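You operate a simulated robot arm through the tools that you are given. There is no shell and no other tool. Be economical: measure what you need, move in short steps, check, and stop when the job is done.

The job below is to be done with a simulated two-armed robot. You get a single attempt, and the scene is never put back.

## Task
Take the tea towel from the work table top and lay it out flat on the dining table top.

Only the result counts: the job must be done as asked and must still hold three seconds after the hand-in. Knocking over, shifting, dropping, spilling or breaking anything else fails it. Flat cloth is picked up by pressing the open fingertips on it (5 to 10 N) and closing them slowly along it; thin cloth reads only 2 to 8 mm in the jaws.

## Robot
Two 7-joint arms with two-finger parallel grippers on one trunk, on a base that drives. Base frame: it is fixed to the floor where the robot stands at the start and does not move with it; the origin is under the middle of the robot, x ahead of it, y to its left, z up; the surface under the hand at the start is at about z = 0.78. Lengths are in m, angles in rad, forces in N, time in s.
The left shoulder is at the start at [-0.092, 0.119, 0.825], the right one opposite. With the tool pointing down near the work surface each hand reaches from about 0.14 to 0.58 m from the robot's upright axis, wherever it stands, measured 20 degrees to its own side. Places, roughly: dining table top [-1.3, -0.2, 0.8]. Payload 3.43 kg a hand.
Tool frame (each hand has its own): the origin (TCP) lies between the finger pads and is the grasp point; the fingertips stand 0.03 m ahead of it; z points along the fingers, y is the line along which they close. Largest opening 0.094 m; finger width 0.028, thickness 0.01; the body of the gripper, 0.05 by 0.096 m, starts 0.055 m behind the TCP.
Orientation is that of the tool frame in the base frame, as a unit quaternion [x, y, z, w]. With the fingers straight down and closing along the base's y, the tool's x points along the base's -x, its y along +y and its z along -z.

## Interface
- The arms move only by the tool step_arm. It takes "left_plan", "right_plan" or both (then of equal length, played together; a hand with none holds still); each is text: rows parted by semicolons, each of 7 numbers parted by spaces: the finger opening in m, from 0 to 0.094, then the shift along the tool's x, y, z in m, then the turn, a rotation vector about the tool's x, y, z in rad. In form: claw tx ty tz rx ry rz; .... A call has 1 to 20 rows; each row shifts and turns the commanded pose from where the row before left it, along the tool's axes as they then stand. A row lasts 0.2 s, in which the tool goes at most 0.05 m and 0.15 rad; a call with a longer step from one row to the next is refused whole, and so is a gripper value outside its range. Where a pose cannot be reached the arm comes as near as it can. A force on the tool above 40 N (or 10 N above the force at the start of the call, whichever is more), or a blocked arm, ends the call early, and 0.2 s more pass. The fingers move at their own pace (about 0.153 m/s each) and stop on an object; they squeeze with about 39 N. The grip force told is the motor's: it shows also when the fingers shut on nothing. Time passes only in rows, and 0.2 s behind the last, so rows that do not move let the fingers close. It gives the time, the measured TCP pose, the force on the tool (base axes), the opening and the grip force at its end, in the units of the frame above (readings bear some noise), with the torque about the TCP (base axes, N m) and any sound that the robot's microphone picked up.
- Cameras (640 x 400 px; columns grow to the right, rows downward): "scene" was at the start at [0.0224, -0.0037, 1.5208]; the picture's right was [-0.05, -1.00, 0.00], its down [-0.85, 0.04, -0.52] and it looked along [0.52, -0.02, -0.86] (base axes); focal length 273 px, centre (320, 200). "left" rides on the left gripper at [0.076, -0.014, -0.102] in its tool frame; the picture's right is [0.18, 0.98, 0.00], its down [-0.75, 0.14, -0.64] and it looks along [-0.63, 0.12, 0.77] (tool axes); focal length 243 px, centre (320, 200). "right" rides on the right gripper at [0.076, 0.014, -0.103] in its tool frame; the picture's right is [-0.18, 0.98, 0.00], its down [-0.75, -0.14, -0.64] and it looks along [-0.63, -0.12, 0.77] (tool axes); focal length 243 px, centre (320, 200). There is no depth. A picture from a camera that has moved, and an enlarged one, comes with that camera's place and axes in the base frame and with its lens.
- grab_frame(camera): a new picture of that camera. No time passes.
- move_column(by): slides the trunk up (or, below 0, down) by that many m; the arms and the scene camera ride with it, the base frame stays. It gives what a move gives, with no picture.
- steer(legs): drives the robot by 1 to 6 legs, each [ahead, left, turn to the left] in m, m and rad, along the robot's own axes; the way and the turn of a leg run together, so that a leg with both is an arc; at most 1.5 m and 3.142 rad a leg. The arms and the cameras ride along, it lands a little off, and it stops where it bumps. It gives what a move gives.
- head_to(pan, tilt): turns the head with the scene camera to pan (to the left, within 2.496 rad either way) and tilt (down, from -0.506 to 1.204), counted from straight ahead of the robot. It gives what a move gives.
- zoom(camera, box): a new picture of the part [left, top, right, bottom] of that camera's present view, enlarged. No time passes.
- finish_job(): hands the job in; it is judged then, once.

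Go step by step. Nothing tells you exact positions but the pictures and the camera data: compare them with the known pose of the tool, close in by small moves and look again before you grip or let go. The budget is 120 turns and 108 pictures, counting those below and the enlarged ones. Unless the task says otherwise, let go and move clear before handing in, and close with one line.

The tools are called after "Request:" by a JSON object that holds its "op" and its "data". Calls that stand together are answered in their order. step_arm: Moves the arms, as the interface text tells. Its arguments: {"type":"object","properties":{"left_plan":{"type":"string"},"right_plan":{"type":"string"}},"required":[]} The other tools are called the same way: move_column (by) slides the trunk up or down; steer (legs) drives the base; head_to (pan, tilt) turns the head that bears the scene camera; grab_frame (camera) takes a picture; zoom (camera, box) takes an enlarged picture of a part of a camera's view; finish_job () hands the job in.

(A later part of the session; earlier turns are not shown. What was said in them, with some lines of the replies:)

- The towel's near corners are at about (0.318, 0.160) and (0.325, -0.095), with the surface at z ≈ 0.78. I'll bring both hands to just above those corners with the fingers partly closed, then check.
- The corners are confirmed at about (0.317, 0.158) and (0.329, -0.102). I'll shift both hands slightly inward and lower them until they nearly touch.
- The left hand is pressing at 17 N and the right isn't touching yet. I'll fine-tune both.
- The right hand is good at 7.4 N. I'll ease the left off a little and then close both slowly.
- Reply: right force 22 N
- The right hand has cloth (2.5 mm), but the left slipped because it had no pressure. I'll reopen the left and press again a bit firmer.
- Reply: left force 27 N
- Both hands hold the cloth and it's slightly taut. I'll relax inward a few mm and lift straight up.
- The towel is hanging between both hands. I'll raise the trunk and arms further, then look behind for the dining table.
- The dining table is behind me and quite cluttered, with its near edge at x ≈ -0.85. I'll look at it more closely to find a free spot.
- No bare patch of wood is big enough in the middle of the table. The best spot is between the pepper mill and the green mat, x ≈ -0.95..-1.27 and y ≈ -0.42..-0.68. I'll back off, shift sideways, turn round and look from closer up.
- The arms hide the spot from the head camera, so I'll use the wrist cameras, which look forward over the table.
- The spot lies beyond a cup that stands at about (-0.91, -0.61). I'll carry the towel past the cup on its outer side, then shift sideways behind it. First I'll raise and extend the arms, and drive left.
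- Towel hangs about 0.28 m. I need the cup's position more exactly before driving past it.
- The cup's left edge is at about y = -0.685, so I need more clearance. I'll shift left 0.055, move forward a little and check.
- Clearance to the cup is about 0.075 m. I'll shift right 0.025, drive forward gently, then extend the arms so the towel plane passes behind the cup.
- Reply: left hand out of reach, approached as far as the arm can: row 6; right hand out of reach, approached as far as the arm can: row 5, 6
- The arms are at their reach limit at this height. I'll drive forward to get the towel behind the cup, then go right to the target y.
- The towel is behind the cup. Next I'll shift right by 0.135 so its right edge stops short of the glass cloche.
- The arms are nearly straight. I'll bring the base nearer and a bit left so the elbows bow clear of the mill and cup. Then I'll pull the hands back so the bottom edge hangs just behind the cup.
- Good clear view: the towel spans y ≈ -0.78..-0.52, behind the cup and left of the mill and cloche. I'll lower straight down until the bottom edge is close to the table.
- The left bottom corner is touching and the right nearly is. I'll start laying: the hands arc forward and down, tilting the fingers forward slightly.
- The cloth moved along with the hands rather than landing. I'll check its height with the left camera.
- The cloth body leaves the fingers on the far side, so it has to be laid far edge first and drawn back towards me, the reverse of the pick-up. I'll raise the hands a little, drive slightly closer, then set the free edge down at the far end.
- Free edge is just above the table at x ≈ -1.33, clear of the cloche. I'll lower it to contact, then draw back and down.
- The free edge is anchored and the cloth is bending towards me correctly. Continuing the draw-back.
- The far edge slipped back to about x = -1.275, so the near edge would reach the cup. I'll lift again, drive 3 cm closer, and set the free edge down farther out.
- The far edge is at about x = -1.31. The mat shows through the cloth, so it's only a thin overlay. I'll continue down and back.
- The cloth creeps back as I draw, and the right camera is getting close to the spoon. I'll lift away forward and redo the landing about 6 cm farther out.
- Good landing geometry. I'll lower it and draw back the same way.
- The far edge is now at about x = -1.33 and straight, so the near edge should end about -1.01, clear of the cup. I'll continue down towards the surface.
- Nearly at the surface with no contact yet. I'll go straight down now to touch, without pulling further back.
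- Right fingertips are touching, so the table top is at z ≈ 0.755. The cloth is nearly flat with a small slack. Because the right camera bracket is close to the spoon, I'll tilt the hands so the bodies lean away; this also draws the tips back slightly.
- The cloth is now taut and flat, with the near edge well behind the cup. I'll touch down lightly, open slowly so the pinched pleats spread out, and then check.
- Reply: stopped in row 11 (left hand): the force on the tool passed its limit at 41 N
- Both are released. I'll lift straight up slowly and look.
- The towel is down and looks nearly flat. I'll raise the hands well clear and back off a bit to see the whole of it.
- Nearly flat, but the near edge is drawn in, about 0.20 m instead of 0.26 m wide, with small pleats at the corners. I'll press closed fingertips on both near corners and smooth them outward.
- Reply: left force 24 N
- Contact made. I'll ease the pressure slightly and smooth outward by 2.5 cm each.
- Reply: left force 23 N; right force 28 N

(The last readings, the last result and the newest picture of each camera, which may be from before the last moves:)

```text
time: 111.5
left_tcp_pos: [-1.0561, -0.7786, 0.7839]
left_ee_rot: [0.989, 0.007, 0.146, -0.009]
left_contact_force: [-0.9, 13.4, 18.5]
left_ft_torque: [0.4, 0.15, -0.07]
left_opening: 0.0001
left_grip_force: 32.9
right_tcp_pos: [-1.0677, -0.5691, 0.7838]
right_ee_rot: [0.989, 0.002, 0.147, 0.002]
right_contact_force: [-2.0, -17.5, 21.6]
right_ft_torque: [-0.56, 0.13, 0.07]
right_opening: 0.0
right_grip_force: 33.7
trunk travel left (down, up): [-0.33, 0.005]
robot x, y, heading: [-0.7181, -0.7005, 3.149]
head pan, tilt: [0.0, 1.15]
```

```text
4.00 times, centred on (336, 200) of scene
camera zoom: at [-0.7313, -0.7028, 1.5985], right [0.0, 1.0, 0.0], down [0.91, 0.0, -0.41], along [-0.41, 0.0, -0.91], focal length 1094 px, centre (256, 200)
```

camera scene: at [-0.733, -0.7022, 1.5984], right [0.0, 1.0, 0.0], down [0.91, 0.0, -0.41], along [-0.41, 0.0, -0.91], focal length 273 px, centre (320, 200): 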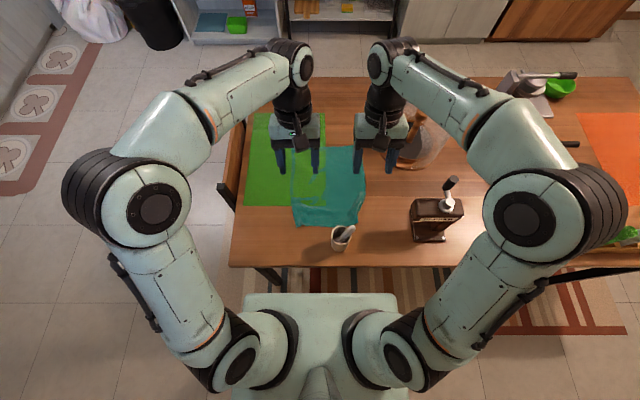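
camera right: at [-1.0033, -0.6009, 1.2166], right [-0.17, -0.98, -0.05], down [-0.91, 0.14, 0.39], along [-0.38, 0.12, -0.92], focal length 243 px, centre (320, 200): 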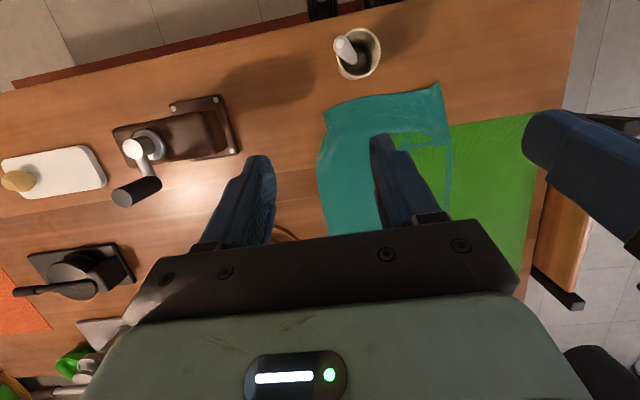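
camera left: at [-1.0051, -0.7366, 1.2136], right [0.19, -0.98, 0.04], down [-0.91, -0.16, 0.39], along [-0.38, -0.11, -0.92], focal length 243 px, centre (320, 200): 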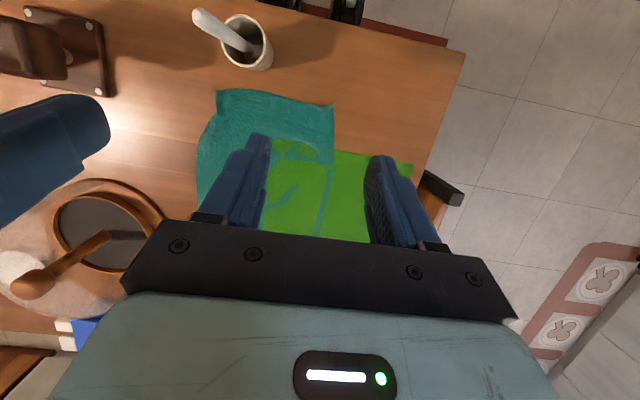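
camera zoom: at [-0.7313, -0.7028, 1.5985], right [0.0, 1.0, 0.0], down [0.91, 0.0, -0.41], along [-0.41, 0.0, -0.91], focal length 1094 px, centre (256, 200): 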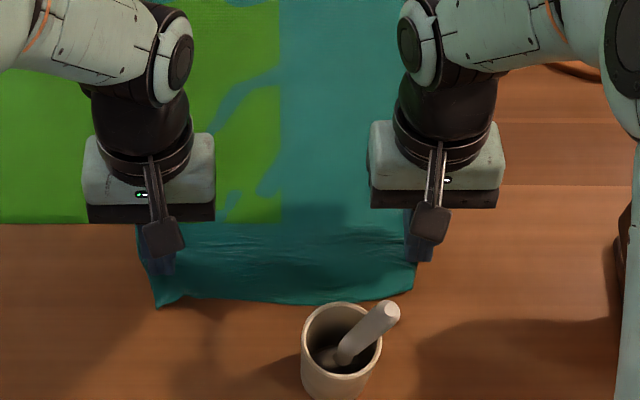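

Request:
{"op": "step_arm", "data": {"left_plan": "0 0.0015 0 -0.0048 0 0 0;0 0.003 0 -0.0095 0 0 0;0 0.006 0 -0.019 0 0 0;0 0.006 0 -0.019 0 0 0;0 0.006 0 -0.019 0 0 0;0 0.006 0 -0.019 0 0 0;0 0.006 0 -0.019 0 0 0;0 0.006 0 -0.019 0 0 0;0 0.006 0 -0.019 0 0 0;0 0.006 0 -0.019 0 0 0;0 0.006 0 -0.019 0 0 0;0 0.006 0 -0.019 0 0 0;0 0.006 0 -0.019 0 0 0;0 0.006 0 -0.019 0 0 0;0 0.006 0 -0.019 0 0 0", "right_plan": "0 0.0015 0 -0.0048 0 0 0;0 0.003 0 -0.0095 0 0 0;0 0.006 0 -0.019 0 0 0;0 0.006 0 -0.019 0 0 0;0 0.006 0 -0.019 0 0 0;0 0.006 0 -0.019 0 0 0;0 0.006 0 -0.019 0 0 0;0 0.006 0 -0.019 0 0 0;0 0.006 0 -0.019 0 0 0;0 0.006 0 -0.019 0 0 0;0 0.006 0 -0.019 0 0 0;0 0.006 0 -0.019 0 0 0;0 0.006 0 -0.019 0 0 0;0 0.006 0 -0.019 0 0 0;0 0.006 0 -0.019 0 0 0"}}

Request:
{"op": "zoom", "data": {"camera": "scene", "box": [256, 140, 416, 240]}}

Request:
{"op": "grab_frame", "data": {"camera": "left"}}

```text
time: 114.7
left_tcp_pos: [-1.0542, -0.7817, 1.0586]
left_ee_rot: [0.989, 0.007, 0.147, -0.009]
left_contact_force: [-0.2, 0.4, -0.2]
left_ft_torque: [0.05, 0.01, 0.02]
left_opening: 0.0001
left_grip_force: 32.9
right_tcp_pos: [-1.0631, -0.5663, 1.0558]
right_ee_rot: [0.989, 0.002, 0.148, 0.001]
right_contact_force: [0.6, 0.2, -0.1]
right_ft_torque: [0.03, 0.02, -0.01]
right_opening: 0.0
right_grip_force: 33.0
trunk travel left (down, up): [-0.33, 0.005]
robot x, y, heading: [-0.715, -0.6992, 3.144]
head pan, tilt: [0.0, 1.15]
```

```text
4.00 times, centred on (336, 190) of scene
camera zoom: at [-0.733, -0.7021, 1.5984], right [0.0, 1.0, 0.0], down [0.91, 0.0, -0.41], along [-0.41, 0.0, -0.91], focal length 1094 px, centre (256, 240)
```

zoom: 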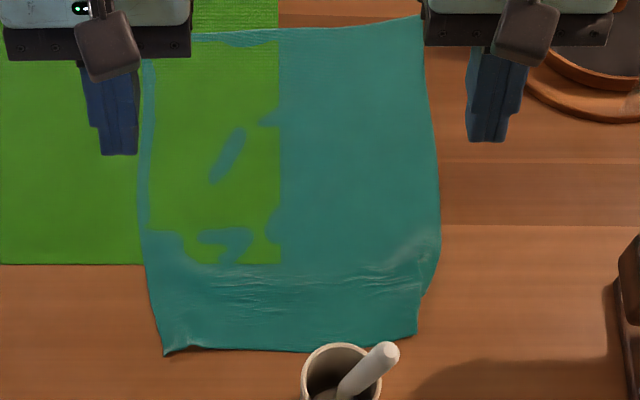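

```text
14 pictures are left
camera left: at [-1.0118, -0.7705, 1.1794], right [0.19, -0.98, 0.04], down [-0.91, -0.16, 0.39], along [-0.38, -0.11, -0.92], focal length 243 px, centre (320, 200)
```

left: 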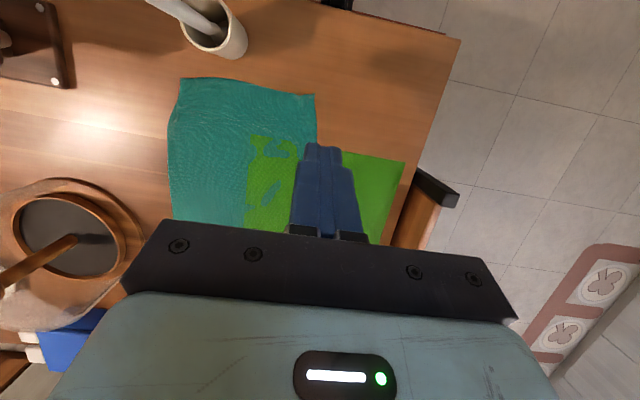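

The towel now lies spread flat on the dining table, released, with both hands about 0.27 m above it and nothing else touched. Handing in.

Request:
{"op": "finish_job", "data": {}}

```text
The job is handed in.
```

I moved the tea towel from the work table to the dining table top and laid it out flat. Its near edge is drawn in a few centimetres, it partly overlaps the green mat, and as far as I could see nothing else was moved.
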